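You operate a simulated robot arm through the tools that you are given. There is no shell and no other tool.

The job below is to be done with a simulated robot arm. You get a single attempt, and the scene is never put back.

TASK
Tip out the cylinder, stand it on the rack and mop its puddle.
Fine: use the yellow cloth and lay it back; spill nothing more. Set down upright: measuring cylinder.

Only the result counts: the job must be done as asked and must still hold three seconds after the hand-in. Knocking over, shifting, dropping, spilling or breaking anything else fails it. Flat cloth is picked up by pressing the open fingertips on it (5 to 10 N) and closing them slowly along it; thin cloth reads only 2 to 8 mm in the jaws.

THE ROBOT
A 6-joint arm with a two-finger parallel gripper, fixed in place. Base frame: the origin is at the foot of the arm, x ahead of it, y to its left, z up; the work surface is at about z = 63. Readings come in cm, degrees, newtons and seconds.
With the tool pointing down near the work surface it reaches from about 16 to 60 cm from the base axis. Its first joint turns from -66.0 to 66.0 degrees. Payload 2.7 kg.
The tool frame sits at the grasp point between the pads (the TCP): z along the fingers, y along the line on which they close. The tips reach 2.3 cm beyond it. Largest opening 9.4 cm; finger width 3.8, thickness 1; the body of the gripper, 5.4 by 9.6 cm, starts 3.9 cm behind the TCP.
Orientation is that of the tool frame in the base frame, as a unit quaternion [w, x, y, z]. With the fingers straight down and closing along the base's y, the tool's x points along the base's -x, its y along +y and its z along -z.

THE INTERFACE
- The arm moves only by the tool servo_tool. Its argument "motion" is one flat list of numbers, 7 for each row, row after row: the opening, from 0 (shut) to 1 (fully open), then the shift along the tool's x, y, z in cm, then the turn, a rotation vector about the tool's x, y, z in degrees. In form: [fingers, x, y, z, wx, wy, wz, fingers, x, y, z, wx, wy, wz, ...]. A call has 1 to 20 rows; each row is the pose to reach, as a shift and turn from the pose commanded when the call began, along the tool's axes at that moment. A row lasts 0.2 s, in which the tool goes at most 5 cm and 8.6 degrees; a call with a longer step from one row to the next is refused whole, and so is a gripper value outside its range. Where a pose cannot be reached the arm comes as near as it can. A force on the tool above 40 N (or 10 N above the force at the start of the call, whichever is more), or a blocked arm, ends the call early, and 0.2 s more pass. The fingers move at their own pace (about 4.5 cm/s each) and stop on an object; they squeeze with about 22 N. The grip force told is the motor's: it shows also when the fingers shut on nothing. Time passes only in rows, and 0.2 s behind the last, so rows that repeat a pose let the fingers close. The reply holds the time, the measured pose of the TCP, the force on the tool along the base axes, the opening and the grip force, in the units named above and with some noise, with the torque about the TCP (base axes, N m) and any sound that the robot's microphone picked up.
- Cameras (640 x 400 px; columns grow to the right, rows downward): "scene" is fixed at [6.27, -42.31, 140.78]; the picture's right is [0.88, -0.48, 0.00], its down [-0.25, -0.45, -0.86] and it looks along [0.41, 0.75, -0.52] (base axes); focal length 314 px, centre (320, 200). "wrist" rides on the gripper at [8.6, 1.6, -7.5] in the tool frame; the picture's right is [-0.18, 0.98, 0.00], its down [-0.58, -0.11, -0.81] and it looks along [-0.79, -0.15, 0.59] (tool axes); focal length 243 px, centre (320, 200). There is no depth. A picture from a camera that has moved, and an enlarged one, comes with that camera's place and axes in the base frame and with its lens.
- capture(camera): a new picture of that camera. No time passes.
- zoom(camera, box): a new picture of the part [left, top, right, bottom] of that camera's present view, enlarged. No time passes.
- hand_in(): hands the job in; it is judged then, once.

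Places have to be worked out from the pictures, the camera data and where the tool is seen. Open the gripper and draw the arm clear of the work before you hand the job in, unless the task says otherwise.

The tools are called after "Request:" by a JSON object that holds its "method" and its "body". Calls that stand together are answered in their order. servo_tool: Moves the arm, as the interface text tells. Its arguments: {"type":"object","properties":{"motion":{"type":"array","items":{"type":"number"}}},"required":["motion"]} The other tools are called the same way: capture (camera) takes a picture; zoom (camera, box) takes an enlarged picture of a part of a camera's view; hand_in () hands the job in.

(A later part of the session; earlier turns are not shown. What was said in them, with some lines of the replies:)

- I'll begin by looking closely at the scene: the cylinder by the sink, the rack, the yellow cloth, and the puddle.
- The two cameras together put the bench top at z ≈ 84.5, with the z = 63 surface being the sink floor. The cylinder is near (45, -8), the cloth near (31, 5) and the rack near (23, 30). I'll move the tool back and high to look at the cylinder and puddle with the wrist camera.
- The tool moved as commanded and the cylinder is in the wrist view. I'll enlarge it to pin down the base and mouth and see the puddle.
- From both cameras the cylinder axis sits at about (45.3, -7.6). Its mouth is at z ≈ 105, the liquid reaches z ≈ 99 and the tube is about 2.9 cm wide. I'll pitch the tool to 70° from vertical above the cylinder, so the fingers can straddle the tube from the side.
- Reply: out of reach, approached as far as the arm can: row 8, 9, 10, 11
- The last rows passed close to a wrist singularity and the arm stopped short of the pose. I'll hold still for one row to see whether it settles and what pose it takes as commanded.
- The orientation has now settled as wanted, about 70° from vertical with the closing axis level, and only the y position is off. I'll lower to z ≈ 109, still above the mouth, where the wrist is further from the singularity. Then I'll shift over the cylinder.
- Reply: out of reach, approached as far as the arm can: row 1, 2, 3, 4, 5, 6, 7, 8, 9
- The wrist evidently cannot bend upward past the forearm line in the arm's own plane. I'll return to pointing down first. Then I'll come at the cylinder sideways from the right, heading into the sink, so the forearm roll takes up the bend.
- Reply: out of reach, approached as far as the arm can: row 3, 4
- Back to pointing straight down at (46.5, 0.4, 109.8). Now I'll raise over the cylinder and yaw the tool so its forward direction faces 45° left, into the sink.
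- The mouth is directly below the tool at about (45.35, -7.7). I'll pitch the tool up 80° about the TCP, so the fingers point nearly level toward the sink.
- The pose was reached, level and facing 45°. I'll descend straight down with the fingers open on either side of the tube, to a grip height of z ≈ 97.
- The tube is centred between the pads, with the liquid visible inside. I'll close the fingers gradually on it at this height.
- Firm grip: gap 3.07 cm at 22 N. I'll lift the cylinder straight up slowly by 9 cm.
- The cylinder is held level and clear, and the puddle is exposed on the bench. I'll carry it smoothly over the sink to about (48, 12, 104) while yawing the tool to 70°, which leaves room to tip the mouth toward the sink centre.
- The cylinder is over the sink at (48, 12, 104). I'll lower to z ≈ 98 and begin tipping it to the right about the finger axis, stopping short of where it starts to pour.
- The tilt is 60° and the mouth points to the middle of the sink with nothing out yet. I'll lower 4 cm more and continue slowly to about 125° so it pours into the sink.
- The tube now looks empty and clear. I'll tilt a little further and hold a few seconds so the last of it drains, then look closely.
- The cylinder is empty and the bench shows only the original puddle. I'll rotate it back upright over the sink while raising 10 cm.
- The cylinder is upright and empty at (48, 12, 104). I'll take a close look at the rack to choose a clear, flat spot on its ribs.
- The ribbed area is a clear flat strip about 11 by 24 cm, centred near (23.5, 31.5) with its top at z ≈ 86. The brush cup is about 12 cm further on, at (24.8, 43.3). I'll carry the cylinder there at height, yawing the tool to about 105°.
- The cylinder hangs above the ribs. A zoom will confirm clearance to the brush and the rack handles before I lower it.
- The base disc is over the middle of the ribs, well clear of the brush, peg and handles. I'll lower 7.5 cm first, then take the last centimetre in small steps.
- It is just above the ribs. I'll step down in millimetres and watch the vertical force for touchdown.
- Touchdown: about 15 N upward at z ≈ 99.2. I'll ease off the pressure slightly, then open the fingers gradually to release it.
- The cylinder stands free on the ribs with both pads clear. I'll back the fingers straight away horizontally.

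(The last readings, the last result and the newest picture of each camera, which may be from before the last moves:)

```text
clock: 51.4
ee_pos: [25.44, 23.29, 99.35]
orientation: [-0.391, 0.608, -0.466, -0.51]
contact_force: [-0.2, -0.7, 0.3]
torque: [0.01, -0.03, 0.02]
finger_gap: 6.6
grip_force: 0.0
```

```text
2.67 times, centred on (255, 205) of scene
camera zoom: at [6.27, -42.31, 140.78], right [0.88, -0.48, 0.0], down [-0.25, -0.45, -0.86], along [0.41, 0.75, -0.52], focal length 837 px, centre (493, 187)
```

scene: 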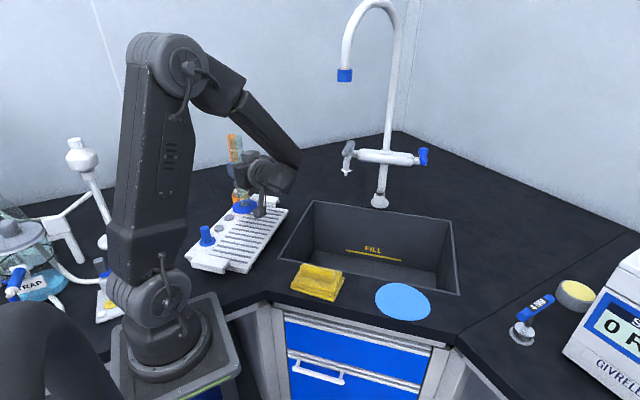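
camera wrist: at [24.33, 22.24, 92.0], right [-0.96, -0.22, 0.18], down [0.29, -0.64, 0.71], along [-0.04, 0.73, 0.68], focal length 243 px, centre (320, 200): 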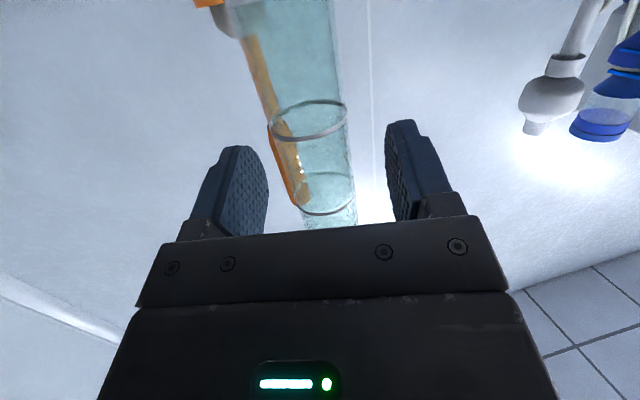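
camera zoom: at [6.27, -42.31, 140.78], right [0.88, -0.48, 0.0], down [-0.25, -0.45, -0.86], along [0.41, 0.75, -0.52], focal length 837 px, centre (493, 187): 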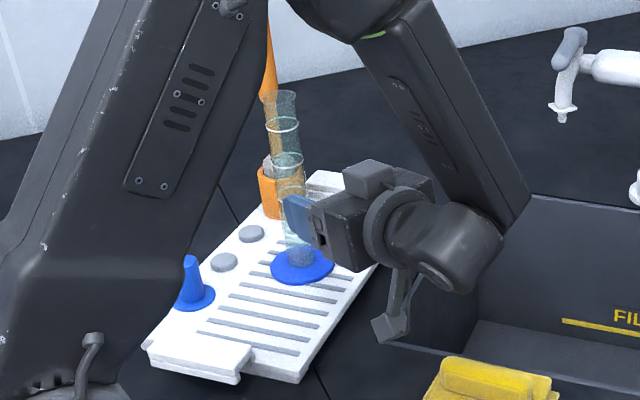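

The cylinder stands on its own on the rack. I'll back off and up toward the cloth side and pitch the tool straight down again.

Request:
{"method": "servo_tool", "body": {"motion": [0.7, -0.6, -0.1, -1.9, 0, 0, 0, 0.7, -1.6, -0.3, -3.8, 0, 0, 0, 0.7, -2.8, -0.5, -5.7, 0, 0, 0, 0.7, -4, -0.7, -7.6, 0, 0, 0, 0.7, -5, -0.9, -9.5, 0, 0, 0, 0.7, -5.81, -1.03, -11.07, 0, 0, 0, 0.7, -5.81, -1.03, -11.07, 0, 8, 0, 0.7, -5.81, -1.03, -11.07, 0, 16, 0, 0.7, -5.81, -1.03, -11.07, 0, 24, 0, 0.7, -5.81, -1.03, -11.07, 0, 32, 0, 0.7, -5.81, -1.03, -11.07, 0, 40, 0, 0.7, -5.81, -1.03, -11.07, 0, 48, 0, 0.7, -5.81, -1.03, -11.07, 0, 56, 0, 0.7, -5.81, -1.03, -11.07, 0, 64, 0, 0.7, -5.81, -1.03, -11.07, 0, 72, 0, 0.7, -5.81, -1.03, -11.07, 0, 80, 0, 0.7, -5.81, -1.03, -11.07, 0, 80, 0]}}

Request:
{"method": "capture", "body": {"camera": "scene"}}

Request:
{"method": "capture", "body": {"camera": "wrist"}}

```text
clock: 55.0
ee_pos: [29.12, 14.16, 107.06]
orientation: [0.001, 0.794, -0.608, 0.002]
contact_force: [-1.0, 0.4, 0.2]
torque: [0.0, 0.02, -0.04]
finger_gap: 6.56
grip_force: 0.2
```

```text
taken
```

scene: 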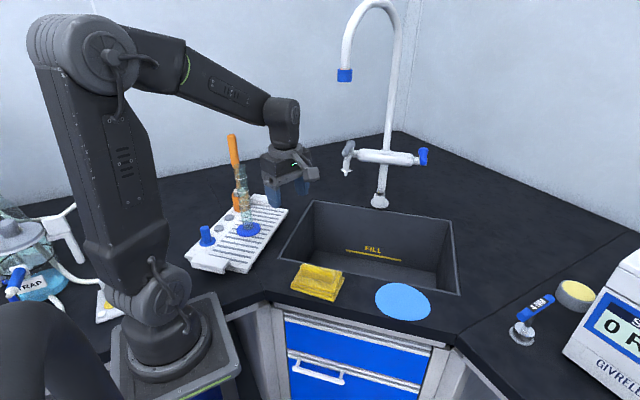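

```text
taken
camera wrist: at [29.92, 5.4, 114.29], right [-1.0, -0.08, 0.0], down [-0.05, 0.59, 0.81], along [-0.06, 0.8, -0.59], focal length 243 px, centre (320, 200)
```

wrist: 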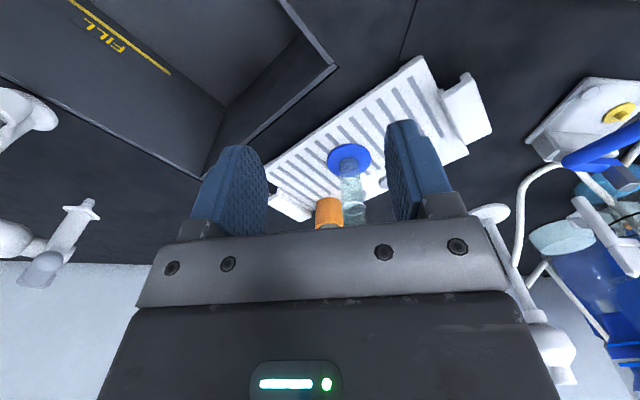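

The cylinder stands upright in the middle of the ribs. Now for the cloth: I'll yaw the tool so the fingers close across its folded ridge, with the camera looking along the bench strip.

Request:
{"method": "servo_tool", "body": {"motion": [0.7, 0.3, 0.12, -0.05, 0, 0, 8, 0.7, 0.6, 0.23, -0.1, 0, 0, 16, 0.7, 0.9, 0.35, -0.15, 0, 0, 24, 0.8, 1.2, 0.46, -0.2, 0, 0, 32, 0.8, 1.5, 0.58, -0.25, 0, 0, 40, 0.8, 1.8, 0.69, -0.3, 0, 0, 48, 0.8, 2.1, 0.81, -0.35, 0, 0, 56, 0.8, 2.4, 0.92, -0.4, 0, 0, 64, 0.8, 2.7, 1.04, -0.45, 0, 0, 72, 0.8, 3, 1.15, -0.5, 0, 0, 80, 0.8, 3.3, 1.27, -0.55, 0, 0, 88, 0.8, 3.6, 1.38, -0.6, 0, 0, 96, 0.8, 3.9, 1.5, -0.65, 0, 0, 104, 0.8, 4.2, 1.6, -0.7, 0, 0, 112, 0.8, 4.5, 1.7, -0.75, 0, 0, 120, 0.8, 4.8, 1.8, -0.8, 0, 0, 128, 0.8, 5.1, 1.95, -0.85, 0, 0, 136, 0.8, 5.5, 2.1, -0.9, 0, 0, 143, 0.8, 5.79, 2.19, -0.94, 0, 0, 150, 0.8, 5.79, 2.19, -0.94, 0, 0, 150]}}

Request:
{"method": "capture", "body": {"camera": "wrist"}}

Request:
{"method": "capture", "body": {"camera": "scene"}}

```text
clock: 59.2
ee_pos: [28.5, 7.93, 108.0]
orientation: [0.0, 0.383, 0.924, 0.0]
contact_force: [0.0, 0.0, 0.5]
torque: [0.01, -0.01, -0.03]
finger_gap: 7.53
grip_force: 0.1
```

```text
taken
camera wrist: at [23.7, 15.23, 115.22], right [0.83, 0.56, 0.0], down [0.33, -0.49, 0.81], along [0.45, -0.67, -0.59], focal length 243 px, centre (320, 200)
```

wrist: 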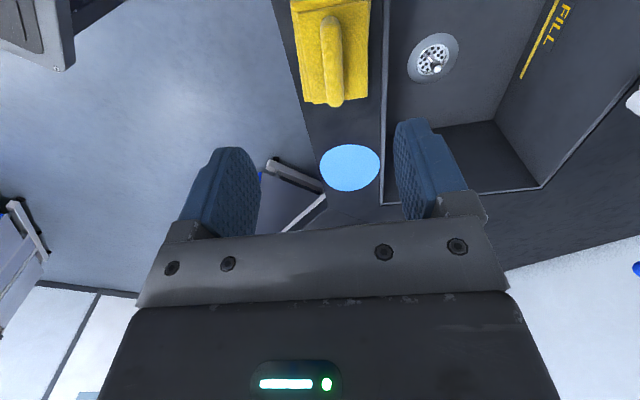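

```text
taken
```

scene: 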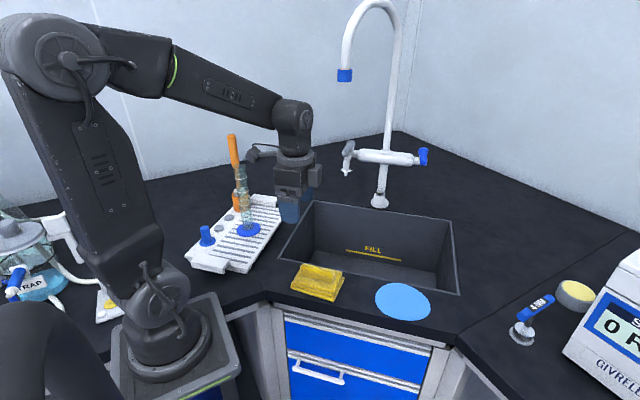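

The wrist view shows the folded cloth with its raised fold, and the puddle beyond it. I'll zoom in to place both.

Request:
{"method": "zoom", "body": {"camera": "wrist", "box": [260, 0, 420, 200]}}

Request:
{"method": "zoom", "body": {"camera": "scene", "box": [280, 250, 440, 330]}}

```text
2.00 times, centred on (340, 100) of wrist
camera zoom: at [23.7, 15.23, 115.22], right [0.83, 0.56, 0.0], down [0.33, -0.49, 0.81], along [0.45, -0.67, -0.59], focal length 485 px, centre (280, 400)
```

zoom: 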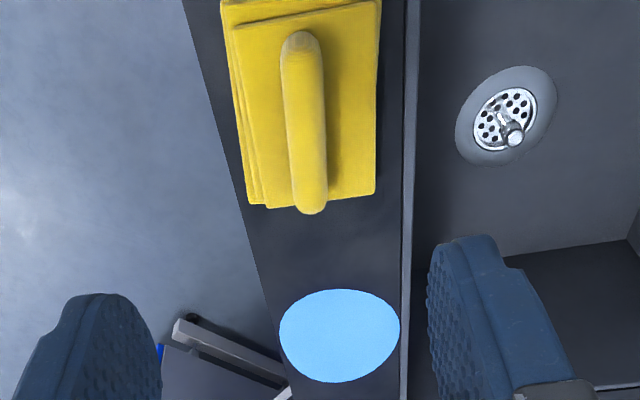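

```text
4.00 times, centred on (360, 290) of scene
camera zoom: at [6.27, -42.31, 140.78], right [0.88, -0.48, 0.0], down [-0.25, -0.45, -0.86], along [0.41, 0.75, -0.52], focal length 1255 px, centre (160, -160)
```

zoom: 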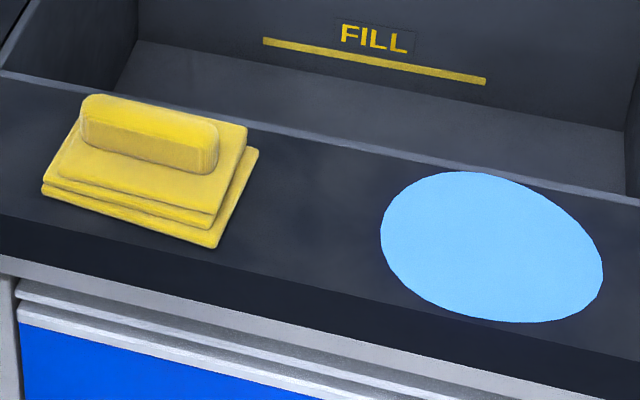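

The ridge runs at about -49°, centred near (31.9, 5.7), with its top at z ≈ 88 on a pad about 10.5 by 8 cm. I'll align with it and descend to just above, fingers partly open on either side.

Request:
{"method": "servo_tool", "body": {"motion": [0.7, -0.6, 0.12, 1.5, 0, 0, 1, 0.6, -1.3, 0.25, 3.5, 0, 0, 2, 0.6, -2, 0.4, 5.5, 0, 0, 3, 0.6, -2.7, 0.55, 7.5, 0, 0, 4, 0.6, -3.4, 0.7, 9.5, 0, 0, 4, 0.6, -4.05, 0.83, 11.5, 0, 0, 4, 0.6, -4.05, 0.83, 13.2, 0, 0, 4, 0.6, -4.05, 0.83, 14.2, 0, 0, 4, 0.6, -4.05, 0.83, 14.2, 0, 0, 4]}}

Request:
{"method": "capture", "body": {"camera": "wrist"}}

Request:
{"method": "zoom", "body": {"camera": "scene", "box": [250, 200, 410, 320]}}

```text
clock: 61.2
ee_pos: [31.95, 5.74, 93.79]
orientation: [0.0, 0.414, 0.91, 0.0]
contact_force: [-0.5, 0.1, 0.1]
torque: [-0.05, 0.0, 0.0]
finger_gap: 5.62
grip_force: 0.0
```

```text
taken
camera wrist: at [27.62, 13.34, 101.06], right [0.86, 0.51, 0.0], down [0.3, -0.51, 0.81], along [0.41, -0.69, -0.59], focal length 243 px, centre (320, 200)
```

wrist: 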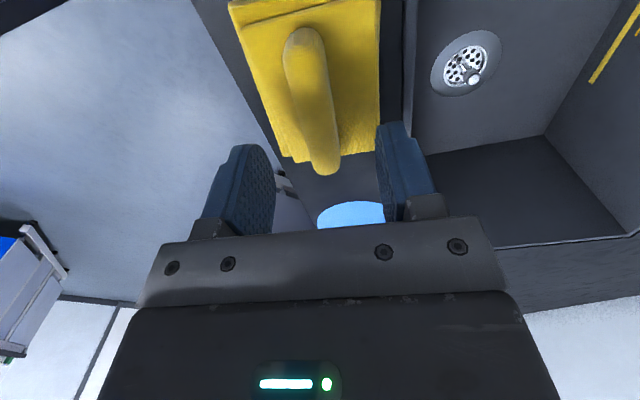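

```text
3.33 times, centred on (330, 260) of scene
camera zoom: at [6.27, -42.31, 140.78], right [0.88, -0.48, 0.0], down [-0.25, -0.45, -0.86], along [0.41, 0.75, -0.52], focal length 1046 px, centre (287, 0)
```

zoom: 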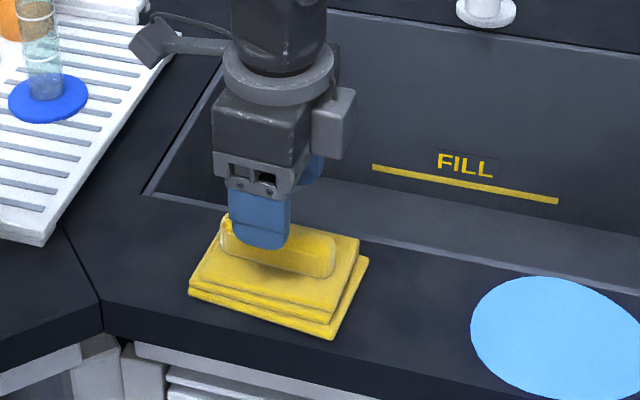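

The fingers straddle the ridge. I'll shift about 0.6 cm along it to centre and descend until the tips are near the pad's top layer.

Request:
{"method": "servo_tool", "body": {"motion": [0.6, -0.3, -0.1, 1, 0, 0, 0, 0.6, -0.6, -0.2, 2, 0, 0, 0, 0.6, -0.6, -0.2, 3, 0, 0, 0, 0.6, -0.6, -0.2, 3.8, 0, 0, 0, 0.6, -0.6, -0.2, 4.4, 0, 0, 0, 0.6, -0.6, -0.2, 4.6, 0, 0, 0, 0.6, -0.6, -0.2, 4.6, 0, 0, 0]}}

Request:
{"method": "zoom", "body": {"camera": "scene", "box": [270, 220, 390, 310]}}

Request:
{"method": "capture", "body": {"camera": "wrist"}}

```text
clock: 62.6
ee_pos: [32.34, 5.19, 89.25]
orientation: [0.0, 0.413, 0.911, 0.001]
contact_force: [-3.3, -0.2, 10.5]
torque: [-0.09, 0.19, -0.05]
finger_gap: 5.66
grip_force: 0.0
stopped in row 7: the force on the tool passed its limit at 46 N (the readings are from after the stop); the commanded pose is now the measured one
```

```text
4.44 times, centred on (330, 265) of scene
camera zoom: at [6.25, -42.31, 140.78], right [0.88, -0.48, 0.0], down [-0.25, -0.45, -0.86], along [0.41, 0.75, -0.52], focal length 1395 px, centre (276, -89)
```

zoom: 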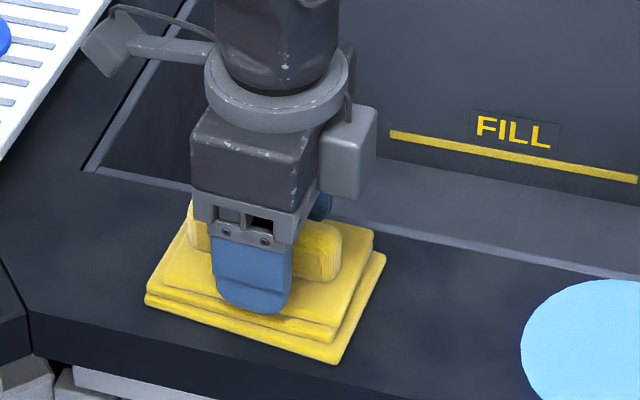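

```text
taken
camera wrist: at [27.92, 12.74, 96.64], right [0.86, 0.51, 0.0], down [0.3, -0.51, 0.81], along [0.41, -0.69, -0.59], focal length 243 px, centre (320, 200)
```

wrist: 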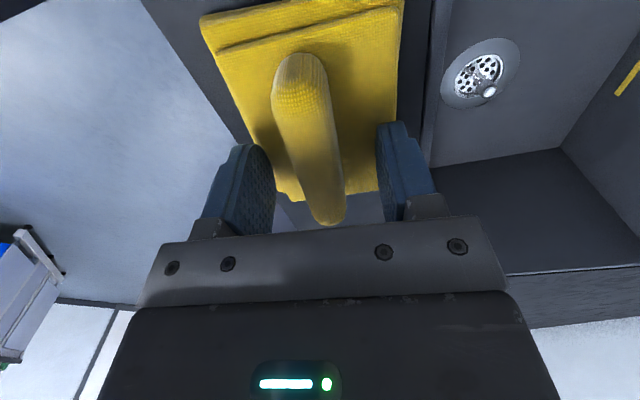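

The tips reached the pad's top layer at TCP z ≈ 89.25, still pressing about 10 N. I'll rise 1 to 2 mm and close slowly onto the ridge.

Request:
{"method": "servo_tool", "body": {"motion": [0.6, 0, 0, -0.1, 0, 0, 0, 0.55, 0, 0, -0.15, 0, 0, 0, 0.48, 0, 0, -0.15, 0, 0, 0, 0.42, 0, 0, -0.15, 0, 0, 0, 0.36, 0, 0, -0.15, 0, 0, 0, 0.3, 0, 0, -0.15, 0, 0, 0, 0.25, 0, 0, -0.15, 0, 0, 0, 0.2, 0, 0, -0.15, 0, 0, 0, 0.15, 0, 0, -0.15, 0, 0, 0, 0.1, 0, 0, -0.15, 0, 0, 0, 0, 0, 0, -0.15, 0, 0, 0, 0, 0, 0, -0.15, 0, 0, 0, 0, 0, 0, -0.15, 0, 0, 0]}}

Request:
{"method": "capture", "body": {"camera": "wrist"}}

Request:
{"method": "zoom", "body": {"camera": "scene", "box": [270, 220, 390, 310]}}

```text
clock: 65.4
ee_pos: [32.23, 5.07, 89.39]
orientation: [0.001, 0.414, 0.91, 0.0]
contact_force: [0.5, 0.4, 1.8]
torque: [-0.06, 0.01, -0.02]
finger_gap: 1.96
grip_force: 21.6
```

```text
taken
camera wrist: at [27.93, 12.72, 96.75], right [0.86, 0.51, 0.0], down [0.3, -0.51, 0.81], along [0.41, -0.69, -0.59], focal length 243 px, centre (320, 200)
```

wrist: 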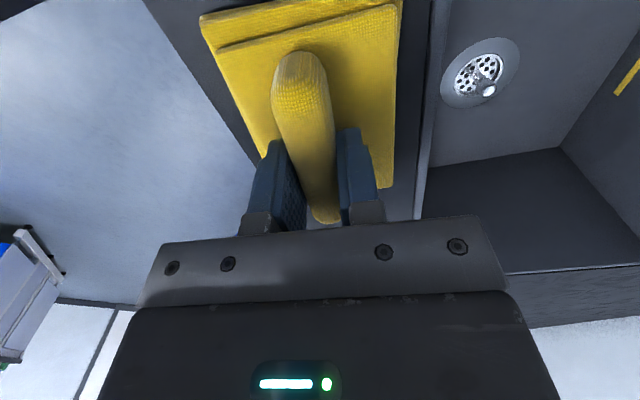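

```text
4.44 times, centred on (330, 265) of scene
camera zoom: at [6.26, -42.31, 140.78], right [0.88, -0.48, 0.0], down [-0.25, -0.45, -0.86], along [0.41, 0.75, -0.52], focal length 1395 px, centre (276, -89)
```

zoom: 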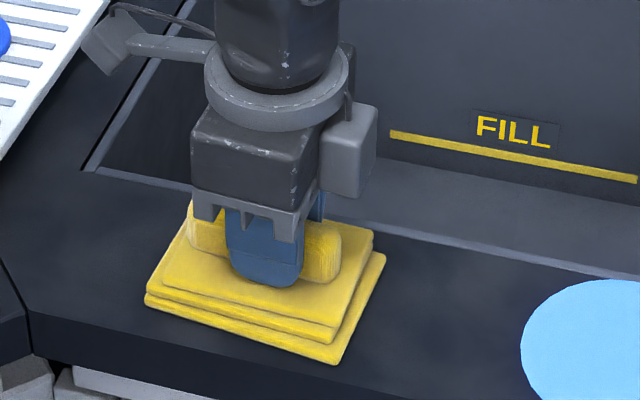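

The ridge is held: gap 1.96 cm at 21.6 N. This is the cloth's home, at TCP (32.2, 5.1, 89.4). I'll lift it a few centimetres and check it comes along whole.

Request:
{"method": "servo_tool", "body": {"motion": [0, 0, 0, -0.4, 0, 0, 0, 0, 0, 0, -1, 0, 0, 0, 0, 0, 0, -1.8, 0, 0, 0, 0, 0, 0, -2.6, 0, 0, 0, 0, 0, 0, -3.4, 0, 0, 0, 0, 0, 0, -4, 0, 0, 0, 0, 0, 0, -4, 0, 0, 0]}}

Request:
{"method": "zoom", "body": {"camera": "scene", "box": [260, 200, 440, 330]}}

Request:
{"method": "capture", "body": {"camera": "wrist"}}

```text
clock: 67.0
ee_pos: [32.28, 5.05, 93.21]
orientation: [0.001, 0.415, 0.91, 0.001]
contact_force: [0.5, -0.4, -0.3]
torque: [-0.02, -0.01, 0.0]
finger_gap: 1.97
grip_force: 21.9
```

```text
3.08 times, centred on (350, 265) of scene
camera zoom: at [6.27, -42.31, 140.78], right [0.88, -0.48, 0.0], down [-0.25, -0.45, -0.86], along [0.41, 0.75, -0.52], focal length 966 px, centre (228, 0)
```

zoom: 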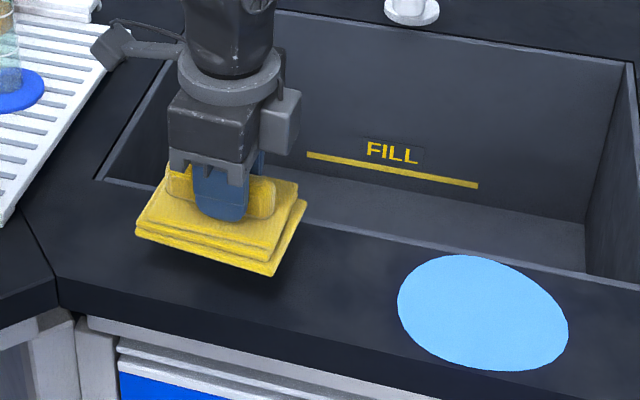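

```text
taken
camera wrist: at [27.96, 12.66, 100.69], right [0.86, 0.51, 0.0], down [0.3, -0.51, 0.81], along [0.41, -0.69, -0.59], focal length 243 px, centre (320, 200)
```

wrist: 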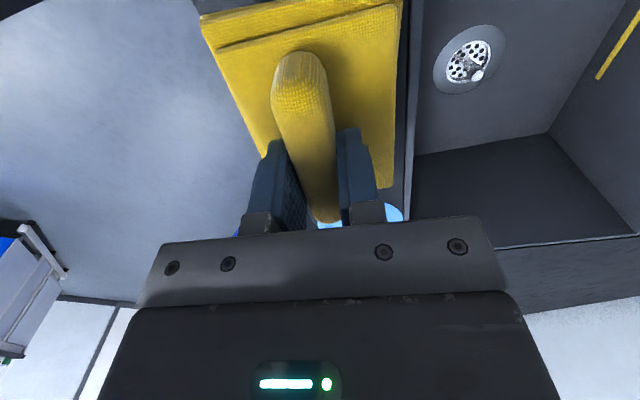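

The whole folded cloth lifts as one. The puddle is about 12 by 11 cm, centred near (46, -8.5). I'll carry the cloth low along the strip to the puddle's near end, still above the bench.

Request:
{"method": "servo_tool", "body": {"motion": [0, -0.5, 0.05, 0, 0, 0, 0, 0, -1.8, 0.2, 0, 0, 0, 0, 0, -3.4, 0.35, 0, 0, 0, 0, 0, -5, 0.5, 0, 0, 0, 0, 0, -6.6, 0.7, 0, 0, 0, 0, 0, -8.2, 0.85, 0, 0, 0, 0, 0, -9.8, 1, 0.3, 0, 0, 0, 0, -11.4, 1.2, 0.8, 0, 0, 0, 0, -12.8, 1.3, 1.5, 0, 0, 0, 0, -13.8, 1.4, 2.2, 0, 0, 0, 0, -14.23, 1.47, 2.8, 0, 0, 0, 0, -14.23, 1.47, 2.8, 0, 0, 0]}}

Request:
{"method": "zoom", "body": {"camera": "scene", "box": [310, 210, 470, 330]}}

Request:
{"method": "capture", "body": {"camera": "wrist"}}

```text
clock: 69.6
ee_pos: [42.76, -4.68, 90.64]
orientation: [0.0, 0.414, 0.91, 0.001]
contact_force: [0.0, -0.6, -0.9]
torque: [-0.03, -0.03, 0.02]
finger_gap: 1.94
grip_force: 22.3
```

```text
3.33 times, centred on (390, 270) of scene
camera zoom: at [6.27, -42.31, 140.78], right [0.88, -0.48, 0.0], down [-0.25, -0.45, -0.86], along [0.41, 0.75, -0.52], focal length 1046 px, centre (87, -33)
```

zoom: 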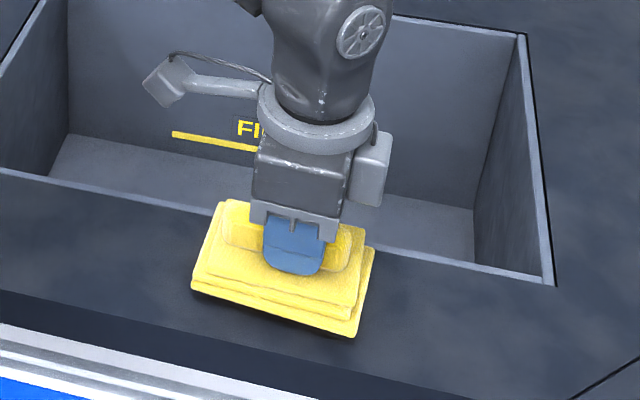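

```text
taken
camera wrist: at [38.43, 2.91, 98.03], right [0.86, 0.51, 0.0], down [0.3, -0.51, 0.81], along [0.41, -0.69, -0.59], focal length 243 px, centre (320, 200)
```

wrist: 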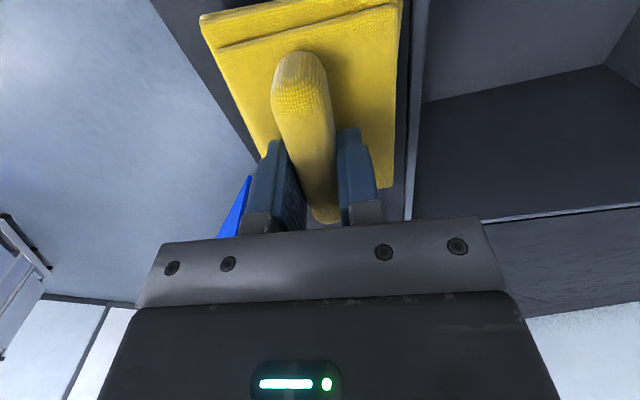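

The blue puddle isn't visible beyond the cloth in this view, though the tool is barely at bench level. I'll check the whole scene to see where it is.

Request:
{"method": "capture", "body": {"camera": "scene"}}

Request:
{"method": "zoom", "body": {"camera": "scene", "box": [340, 250, 460, 330]}}

```text
taken
```

scene: 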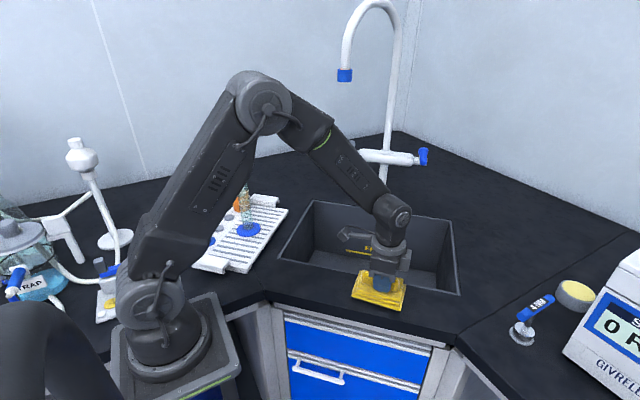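

```text
5.00 times, centred on (400, 290) of scene
camera zoom: at [6.27, -42.31, 140.78], right [0.88, -0.48, 0.0], down [-0.25, -0.45, -0.86], along [0.41, 0.75, -0.52], focal length 1569 px, centre (-80, -250)
```

zoom: 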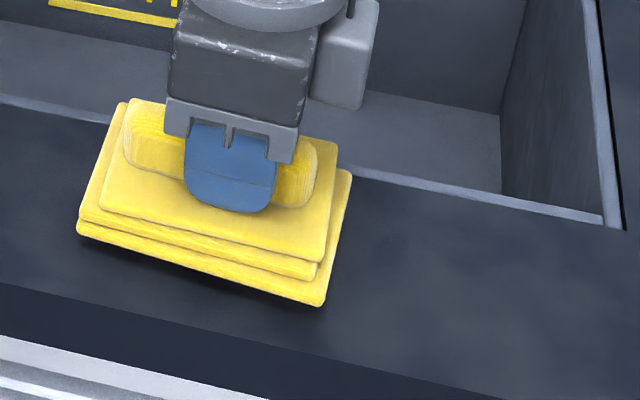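

The puddle has gone from the bench, evidently soaked up as the cloth came down over it. To be sure it is really mopped, I'll still press the cloth lightly and wipe the whole area, lowering to contact first.

Request:
{"method": "servo_tool", "body": {"motion": [0, 0, 0, 0.4, 0, 0, 0, 0, 0, 0, 0.8, 0, 0, 0, 0, 0, 0, 1.0, 0, 0, 0, 0, 0, 0, 1.1, 0, 0, 0, 0, 0, 0, 1.15, 0, 0, 0, 0, 0, 0, 1.2, 0, 0, 0, 0, 0, 0, 1.25, 0, 0, 0, 0, 0, 0, 1.25, 0, 0, 0]}}

```text
clock: 71.4
ee_pos: [42.74, -4.63, 89.34]
orientation: [0.002, 0.414, 0.91, 0.001]
contact_force: [-3.2, 3.7, 17.5]
torque: [0.35, 0.43, -0.03]
finger_gap: 1.98
grip_force: 22.1
```

Contact at about 17 N. I'll ease to a lighter press and sweep along the strip over the whole puddle area, then return on an offset lane.

Request:
{"method": "servo_tool", "body": {"motion": [0, 0, 0, -0.07, 0, 0, 0, 0, -1.2, 0, -0.07, 0, 0, 0, 0, -2.5, 0, -0.07, 0, 0, 0, 0, -3.8, 0, -0.07, 0, 0, 0, 0, -5.1, 0, -0.07, 0, 0, 0, 0, -6.4, 0, -0.07, 0, 0, 0, 0, -7.7, 0, -0.07, 0, 0, 0, 0, -9, 0, -0.07, 0, 0, 0, 0, -10, 0, -0.07, 0, 0, 0, 0, -10, -1, -0.07, 0, 0, 0, 0, -10, -2, -0.07, 0, 0, 0, 0, -9, -2, -0.07, 0, 0, 0, 0, -7.7, -2, -0.07, 0, 0, 0, 0, -6.4, -2, -0.07, 0, 0, 0, 0, -5.1, -2, -0.07, 0, 0, 0, 0, -3.8, -2, -0.07, 0, 0, 0, 0, -2.5, -2, -0.07, 0, 0, 0, 0, -1.2, -2, -0.07, 0, 0, 0, 0, -1.2, -2, -0.07, 0, 0, 0]}}

Request:
{"method": "capture", "body": {"camera": "scene"}}

```text
clock: 75.4
ee_pos: [42.12, -6.52, 89.55]
orientation: [0.0, 0.415, 0.91, 0.0]
contact_force: [-1.0, -0.3, -0.4]
torque: [-0.02, 0.01, 0.01]
finger_gap: 1.94
grip_force: 21.5
```

```text
taken
```

scene: 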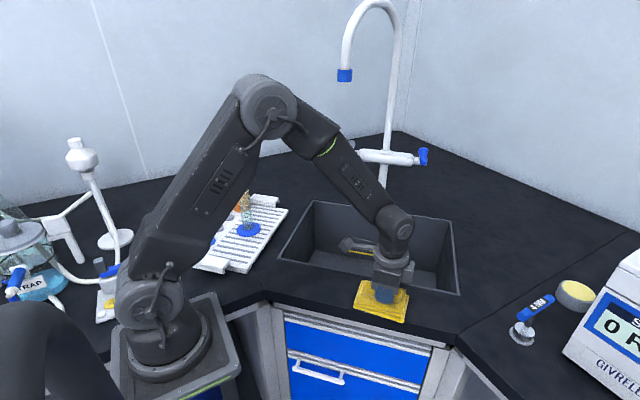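

The last lane ran without pressure, as the reading is at zero force. I'll press 1 mm deeper and repeat the front lane, then cross to the sink-side lane.

Request:
{"method": "servo_tool", "body": {"motion": [0, 0, 0, 0.07, 0, 0, 0, 0, 0, 0, 0.12, 0, 0, 0, 0, -1.2, 0, 0.12, 0, 0, 0, 0, -2.6, 0, 0.12, 0, 0, 0, 0, -4, 0, 0.12, 0, 0, 0, 0, -5.4, 0, 0.12, 0, 0, 0, 0, -6.8, 0, 0.12, 0, 0, 0, 0, -8, 0, 0.12, 0, 0, 0, 0, -8.8, 0, 0.12, 0, 0, 0, 0, -8.8, 1.3, 0.12, 0, 0, 0, 0, -8.8, 2.6, 0.12, 0, 0, 0, 0, -8.8, 4, 0.12, 0, 0, 0, 0, -7.5, 4, 0.12, 0, 0, 0, 0, -6.1, 4, 0.12, 0, 0, 0, 0, -4.7, 4, 0.12, 0, 0, 0]}}

Request:
{"method": "zoom", "body": {"camera": "scene", "box": [330, 210, 470, 330]}}

```text
clock: 78.6
ee_pos: [48.17, -7.85, 89.25]
orientation: [0.002, 0.414, 0.91, 0.001]
contact_force: [3.7, -4.8, 14.5]
torque: [-0.41, -0.27, 0.06]
finger_gap: 1.97
grip_force: 22.1
```

```text
3.33 times, centred on (400, 270) of scene
camera zoom: at [6.26, -42.31, 140.78], right [0.88, -0.48, 0.0], down [-0.25, -0.45, -0.86], along [0.41, 0.75, -0.52], focal length 1046 px, centre (53, -33)
```

zoom: 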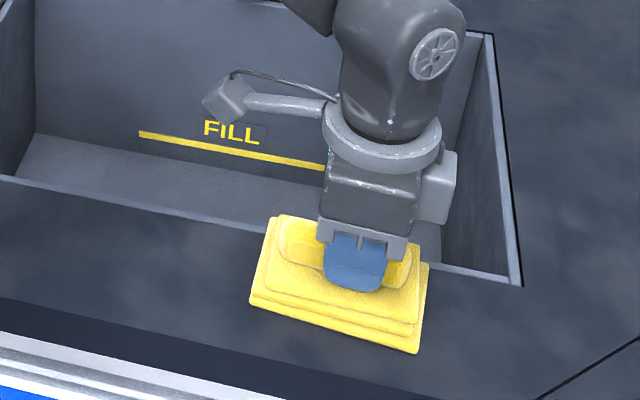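

Now pressing about 14 N with a clean bench around the cloth. I'll finish the sink-side lane and one centre lane at a slightly lighter press, then lift clear to inspect.

Request:
{"method": "servo_tool", "body": {"motion": [0, 1.3, 0, -0.04, 0, 0, 0, 0, 2.6, 0, -0.04, 0, 0, 0, 0, 3.9, 0, -0.04, 0, 0, 0, 0, 4.7, 0, -0.04, 0, 0, 0, 0, 4.7, -1.2, -0.04, 0, 0, 0, 0, 4.2, -2, -0.04, 0, 0, 0, 0, 3, -2, -0.04, 0, 0, 0, 0, 1.6, -2, -0.04, 0, 0, 0, 0, 0.2, -2, -0.04, 0, 0, 0, 0, -1.2, -2, -0.04, 0, 0, 0, 0, -2.6, -2, -0.04, 0, 0, 0, 0, -4, -2, -0.04, 0, 0, 0, 0, -4, -2, -0.04, 0, 0, 0]}}

Request:
{"method": "zoom", "body": {"camera": "scene", "box": [330, 230, 470, 340]}}

```text
clock: 81.4
ee_pos: [49.17, -11.89, 89.29]
orientation: [0.001, 0.414, 0.91, 0.001]
contact_force: [-5.9, 6.9, 18.7]
torque: [0.17, 0.24, 0.01]
finger_gap: 1.97
grip_force: 21.7
```

```text
3.64 times, centred on (400, 285) of scene
camera zoom: at [6.22, -42.29, 140.79], right [0.88, -0.48, 0.0], down [-0.25, -0.45, -0.86], along [0.41, 0.75, -0.52], focal length 1141 px, centre (29, -109)
```

zoom: 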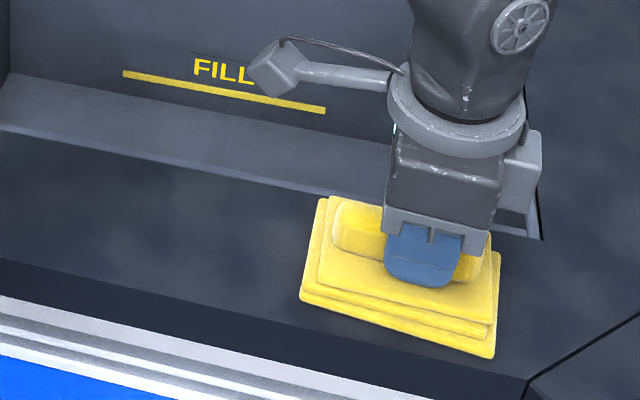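

The bench is clean where the puddle was. I'll lift the cloth and carry it back above its original spot.

Request:
{"method": "servo_tool", "body": {"motion": [0, 0, 0, -0.5, 0, 0, 0, 0, 0, 0, -1.5, 0, 0, 0, 0, 0.5, 0, -2.7, 0, 0, 0, 0, 1.6, -0.1, -3.7, 0, 0, 0, 0, 3.2, -0.2, -4, 0, 0, 0, 0, 5, -0.35, -4, 0, 0, 0, 0, 6.9, -0.48, -4, 0, 0, 0, 0, 8.8, -0.61, -4, 0, 0, 0, 0, 10.7, -0.75, -4, 0, 0, 0, 0, 12.6, -0.88, -4, 0, 0, 0, 0, 14.5, -1, -4, 0, 0, 0, 0, 16.4, -1.15, -4, 0, 0, 0, 0, 18.3, -1.28, -4, 0, 0, 0, 0, 20.2, -1.4, -4, 0, 0, 0, 0, 21.9, -1.53, -4, 0, 0, 0, 0, 23.2, -1.62, -4, 0, 0, 0, 0, 23.9, -1.66, -4, 0, 0, 0, 0, 23.9, -1.66, -4, 0, 0, 0]}}

Request:
{"method": "capture", "body": {"camera": "scene"}}

Request:
{"method": "zoom", "body": {"camera": "scene", "box": [340, 230, 480, 340]}}

```text
clock: 85.2
ee_pos: [32.27, 4.97, 93.26]
orientation: [0.001, 0.414, 0.91, 0.001]
contact_force: [-0.1, -0.3, -0.6]
torque: [0.03, 0.0, -0.01]
finger_gap: 1.96
grip_force: 22.0
```

```text
taken
```

scene: 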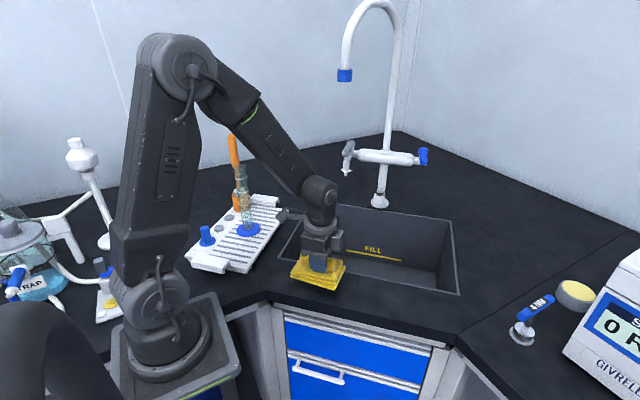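

```text
3.64 times, centred on (410, 285) of scene
camera zoom: at [6.27, -42.31, 140.78], right [0.88, -0.48, 0.0], down [-0.25, -0.45, -0.86], along [0.41, 0.75, -0.52], focal length 1141 px, centre (-7, -109)
```

zoom: 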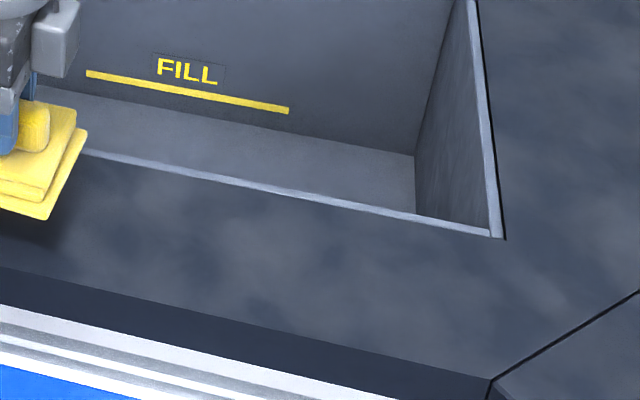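

The bench is dry and the cloth is directly over its home spot. I'll lower it gently until it rests on the bench.

Request:
{"method": "servo_tool", "body": {"motion": [0, 0, 0, 0.6, 0, 0, 0, 0, 0, 0, 1.4, 0, 0, 0, 0, 0, 0, 2.2, 0, 0, 0, 0, 0, 0, 2.9, 0, 0, 0, 0, 0, 0, 3.3, 0, 0, 0, 0, 0, 0, 3.5, 0, 0, 0, 0, 0, 0, 3.6, 0, 0, 0, 0, 0, 0, 3.7, 0, 0, 0, 0, 0, 0, 3.78, 0, 0, 0, 0, 0, 0, 3.85, 0, 0, 0, 0, 0, 0, 3.85, 0, 0, 0]}}

```text
clock: 87.6
ee_pos: [32.16, 4.95, 89.4]
orientation: [0.0, 0.414, 0.91, 0.001]
contact_force: [0.4, 0.1, -0.8]
torque: [-0.02, -0.01, 0.01]
finger_gap: 1.95
grip_force: 22.2
```

No contact yet at 89.4. I'll go a little further in half-millimetre steps.

Request:
{"method": "servo_tool", "body": {"motion": [0, 0, 0, 0.05, 0, 0, 0, 0, 0, 0, 0.1, 0, 0, 0, 0, 0, 0, 0.13, 0, 0, 0, 0, 0, 0, 0.13, 0, 0, 0]}}

```text
clock: 88.6
ee_pos: [32.28, 4.89, 89.38]
orientation: [0.0, 0.414, 0.91, 0.001]
contact_force: [0.6, 0.4, 0.3]
torque: [-0.04, 0.03, 0.01]
finger_gap: 1.94
grip_force: 22.2
```

Request:
{"method": "servo_tool", "body": {"motion": [0, 0, 0, 0.05, 0, 0, 0, 0, 0, 0, 0.1, 0, 0, 0, 0, 0, 0, 0.1, 0, 0, 0]}}

Request:
{"method": "zoom", "body": {"camera": "scene", "box": [270, 220, 390, 310]}}

```text
clock: 89.4
ee_pos: [32.36, 4.91, 89.41]
orientation: [0.0, 0.414, 0.91, 0.001]
contact_force: [-6.8, -2.2, 24.1]
torque: [0.03, 0.22, 0.04]
finger_gap: 1.91
grip_force: 22.1
```

```text
4.44 times, centred on (330, 265) of scene
camera zoom: at [6.22, -42.32, 140.78], right [0.88, -0.48, 0.0], down [-0.25, -0.45, -0.86], along [0.41, 0.75, -0.52], focal length 1395 px, centre (276, -89)
```

zoom: 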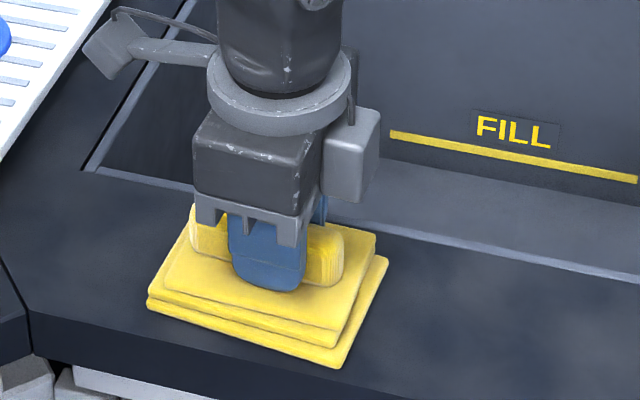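

It now rests on the bench, pressing about 24 N, in nearly the same place as at the start. I'll ease off 1 mm and open the fingers slowly.

Request:
{"method": "servo_tool", "body": {"motion": [0, 0, 0, -0.08, 0, 0, 0, 0, 0, 0, -0.12, 0, 0, 0, 0.2, 0, 0, -0.12, 0, 0, 0, 0.25, 0, 0, -0.12, 0, 0, 0, 0.32, 0, 0, -0.12, 0, 0, 0, 0.4, 0, 0, -0.12, 0, 0, 0, 0.48, 0, 0, -0.12, 0, 0, 0, 0.56, 0, 0, -0.12, 0, 0, 0, 0.56, 0, 0, -0.12, 0, 0, 0]}}

Request:
{"method": "capture", "body": {"camera": "wrist"}}

```text
clock: 91.4
ee_pos: [32.25, 4.93, 89.45]
orientation: [0.001, 0.414, 0.91, 0.0]
contact_force: [-0.1, 0.4, 0.4]
torque: [0.0, 0.01, -0.02]
finger_gap: 5.27
grip_force: 0.1
```

```text
taken
camera wrist: at [27.88, 12.44, 96.74], right [0.86, 0.51, 0.0], down [0.3, -0.51, 0.81], along [0.41, -0.69, -0.59], focal length 243 px, centre (320, 200)
```

wrist: 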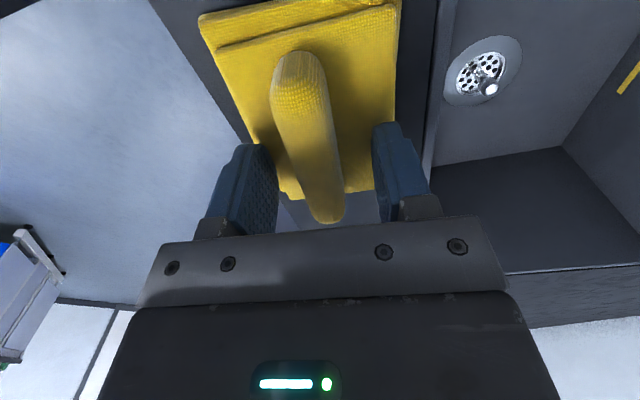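

The fingers are free of the ridge with no force on the tool. I'll rise straight up well clear of the cloth.

Request:
{"method": "servo_tool", "body": {"motion": [0.56, 0, 0, -0.8, 0, 0, 0, 0.56, 0, 0, -2.2, 0, 0, 0, 0.56, 0, 0, -4, 0, 0, 0, 0.56, 0, 0, -6, 0, 0, 0, 0.7, 0, 0, -8.5, 0, 0, 0, 0.85, 0, 0, -11, 0, 0, 0, 1, 0, 0, -14, 0, 0, 0, 1, 0, 0, -17, 0, 0, 0, 1, 0, 0, -20, 0, 0, 0, 1, 0, 0, -22, 0, 0, 0, 1, 0, 0, -22, 0, 0, 0]}}

Request:
{"method": "capture", "body": {"camera": "scene"}}

Request:
{"method": "capture", "body": {"camera": "wrist"}}

Request:
{"method": "zoom", "body": {"camera": "scene", "box": [270, 190, 470, 330]}}

Request:
{"method": "zoom", "body": {"camera": "scene", "box": [170, 120, 320, 290]}}

```text
clock: 93.8
ee_pos: [32.22, 4.86, 111.23]
orientation: [0.0, 0.413, 0.911, 0.0]
contact_force: [-0.1, -0.1, -0.5]
torque: [0.0, 0.01, -0.01]
finger_gap: 9.4
grip_force: 0.1
```

```text
taken
```

scene: 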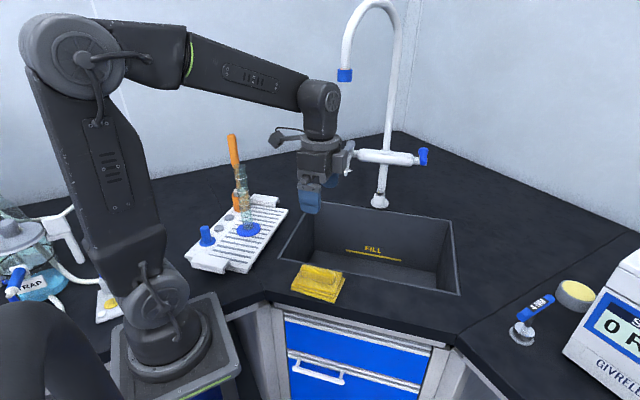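

```text
taken
camera wrist: at [27.79, 12.48, 118.64], right [0.86, 0.51, 0.0], down [0.3, -0.51, 0.81], along [0.41, -0.69, -0.59], focal length 243 px, centre (320, 200)
```

wrist: 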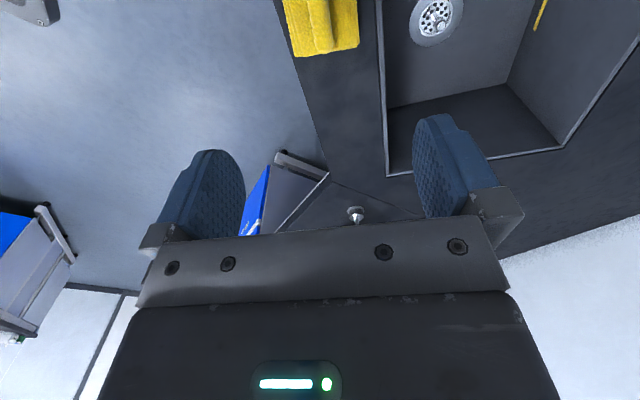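

```text
2.86 times, centred on (370, 260) of scene
camera zoom: at [6.27, -42.31, 140.78], right [0.88, -0.48, 0.0], down [-0.25, -0.45, -0.86], along [0.41, 0.75, -0.52], focal length 897 px, centre (177, 29)
```

zoom: 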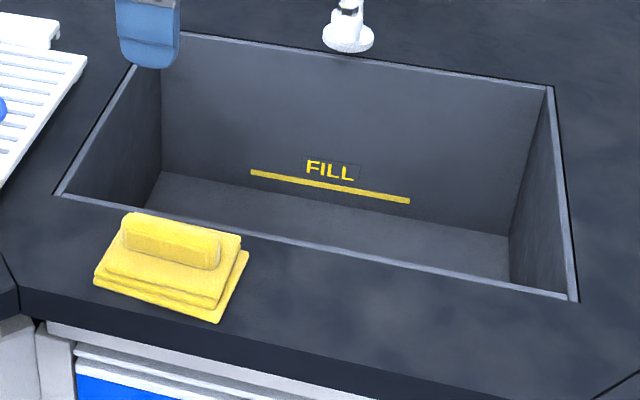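

```text
2.35 times, centred on (245, 205) of scene
camera zoom: at [6.27, -42.31, 140.78], right [0.88, -0.48, 0.0], down [-0.25, -0.45, -0.86], along [0.41, 0.75, -0.52], focal length 738 px, centre (496, 188)
```

zoom: 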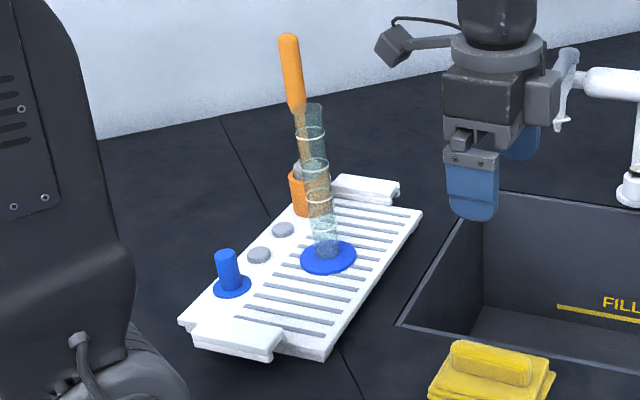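

The final pictures show the cylinder empty and upright on the rack, the bench dry, and the yellow cloth back in its place. The gripper is open and well clear, so I'm handing in the job.

Request:
{"method": "hand_in", "body": {}}

```text
The job is handed in.
```

I emptied the measuring cylinder into the sink and stood it upright on the rack. Then I mopped its puddle with the yellow cloth and laid the cloth back within a few millimetres of where it started. The job is handed in, but no verdict has come back.

- **Cylinder:** it looked empty in the last pictures and stands in the middle of the rack's ribs, clear of the brush and the peg.
- **Puddle:** it vanished from view as soon as the cloth came down over it, before any firm pressing. I still wiped the whole area under light pressure, and the bench looked dry afterwards.
- **Spills and other items:** I saw no new liquid on the bench, and nothing else looked moved or knocked over.
- **Contact forces:** lowering onto the cloth tripped the force limit once, at 46 N, with no visible damage. The cylinder touched down on the rack at about 15 N.

The gripper was open and the arm about 22 cm above the cloth when I handed in.
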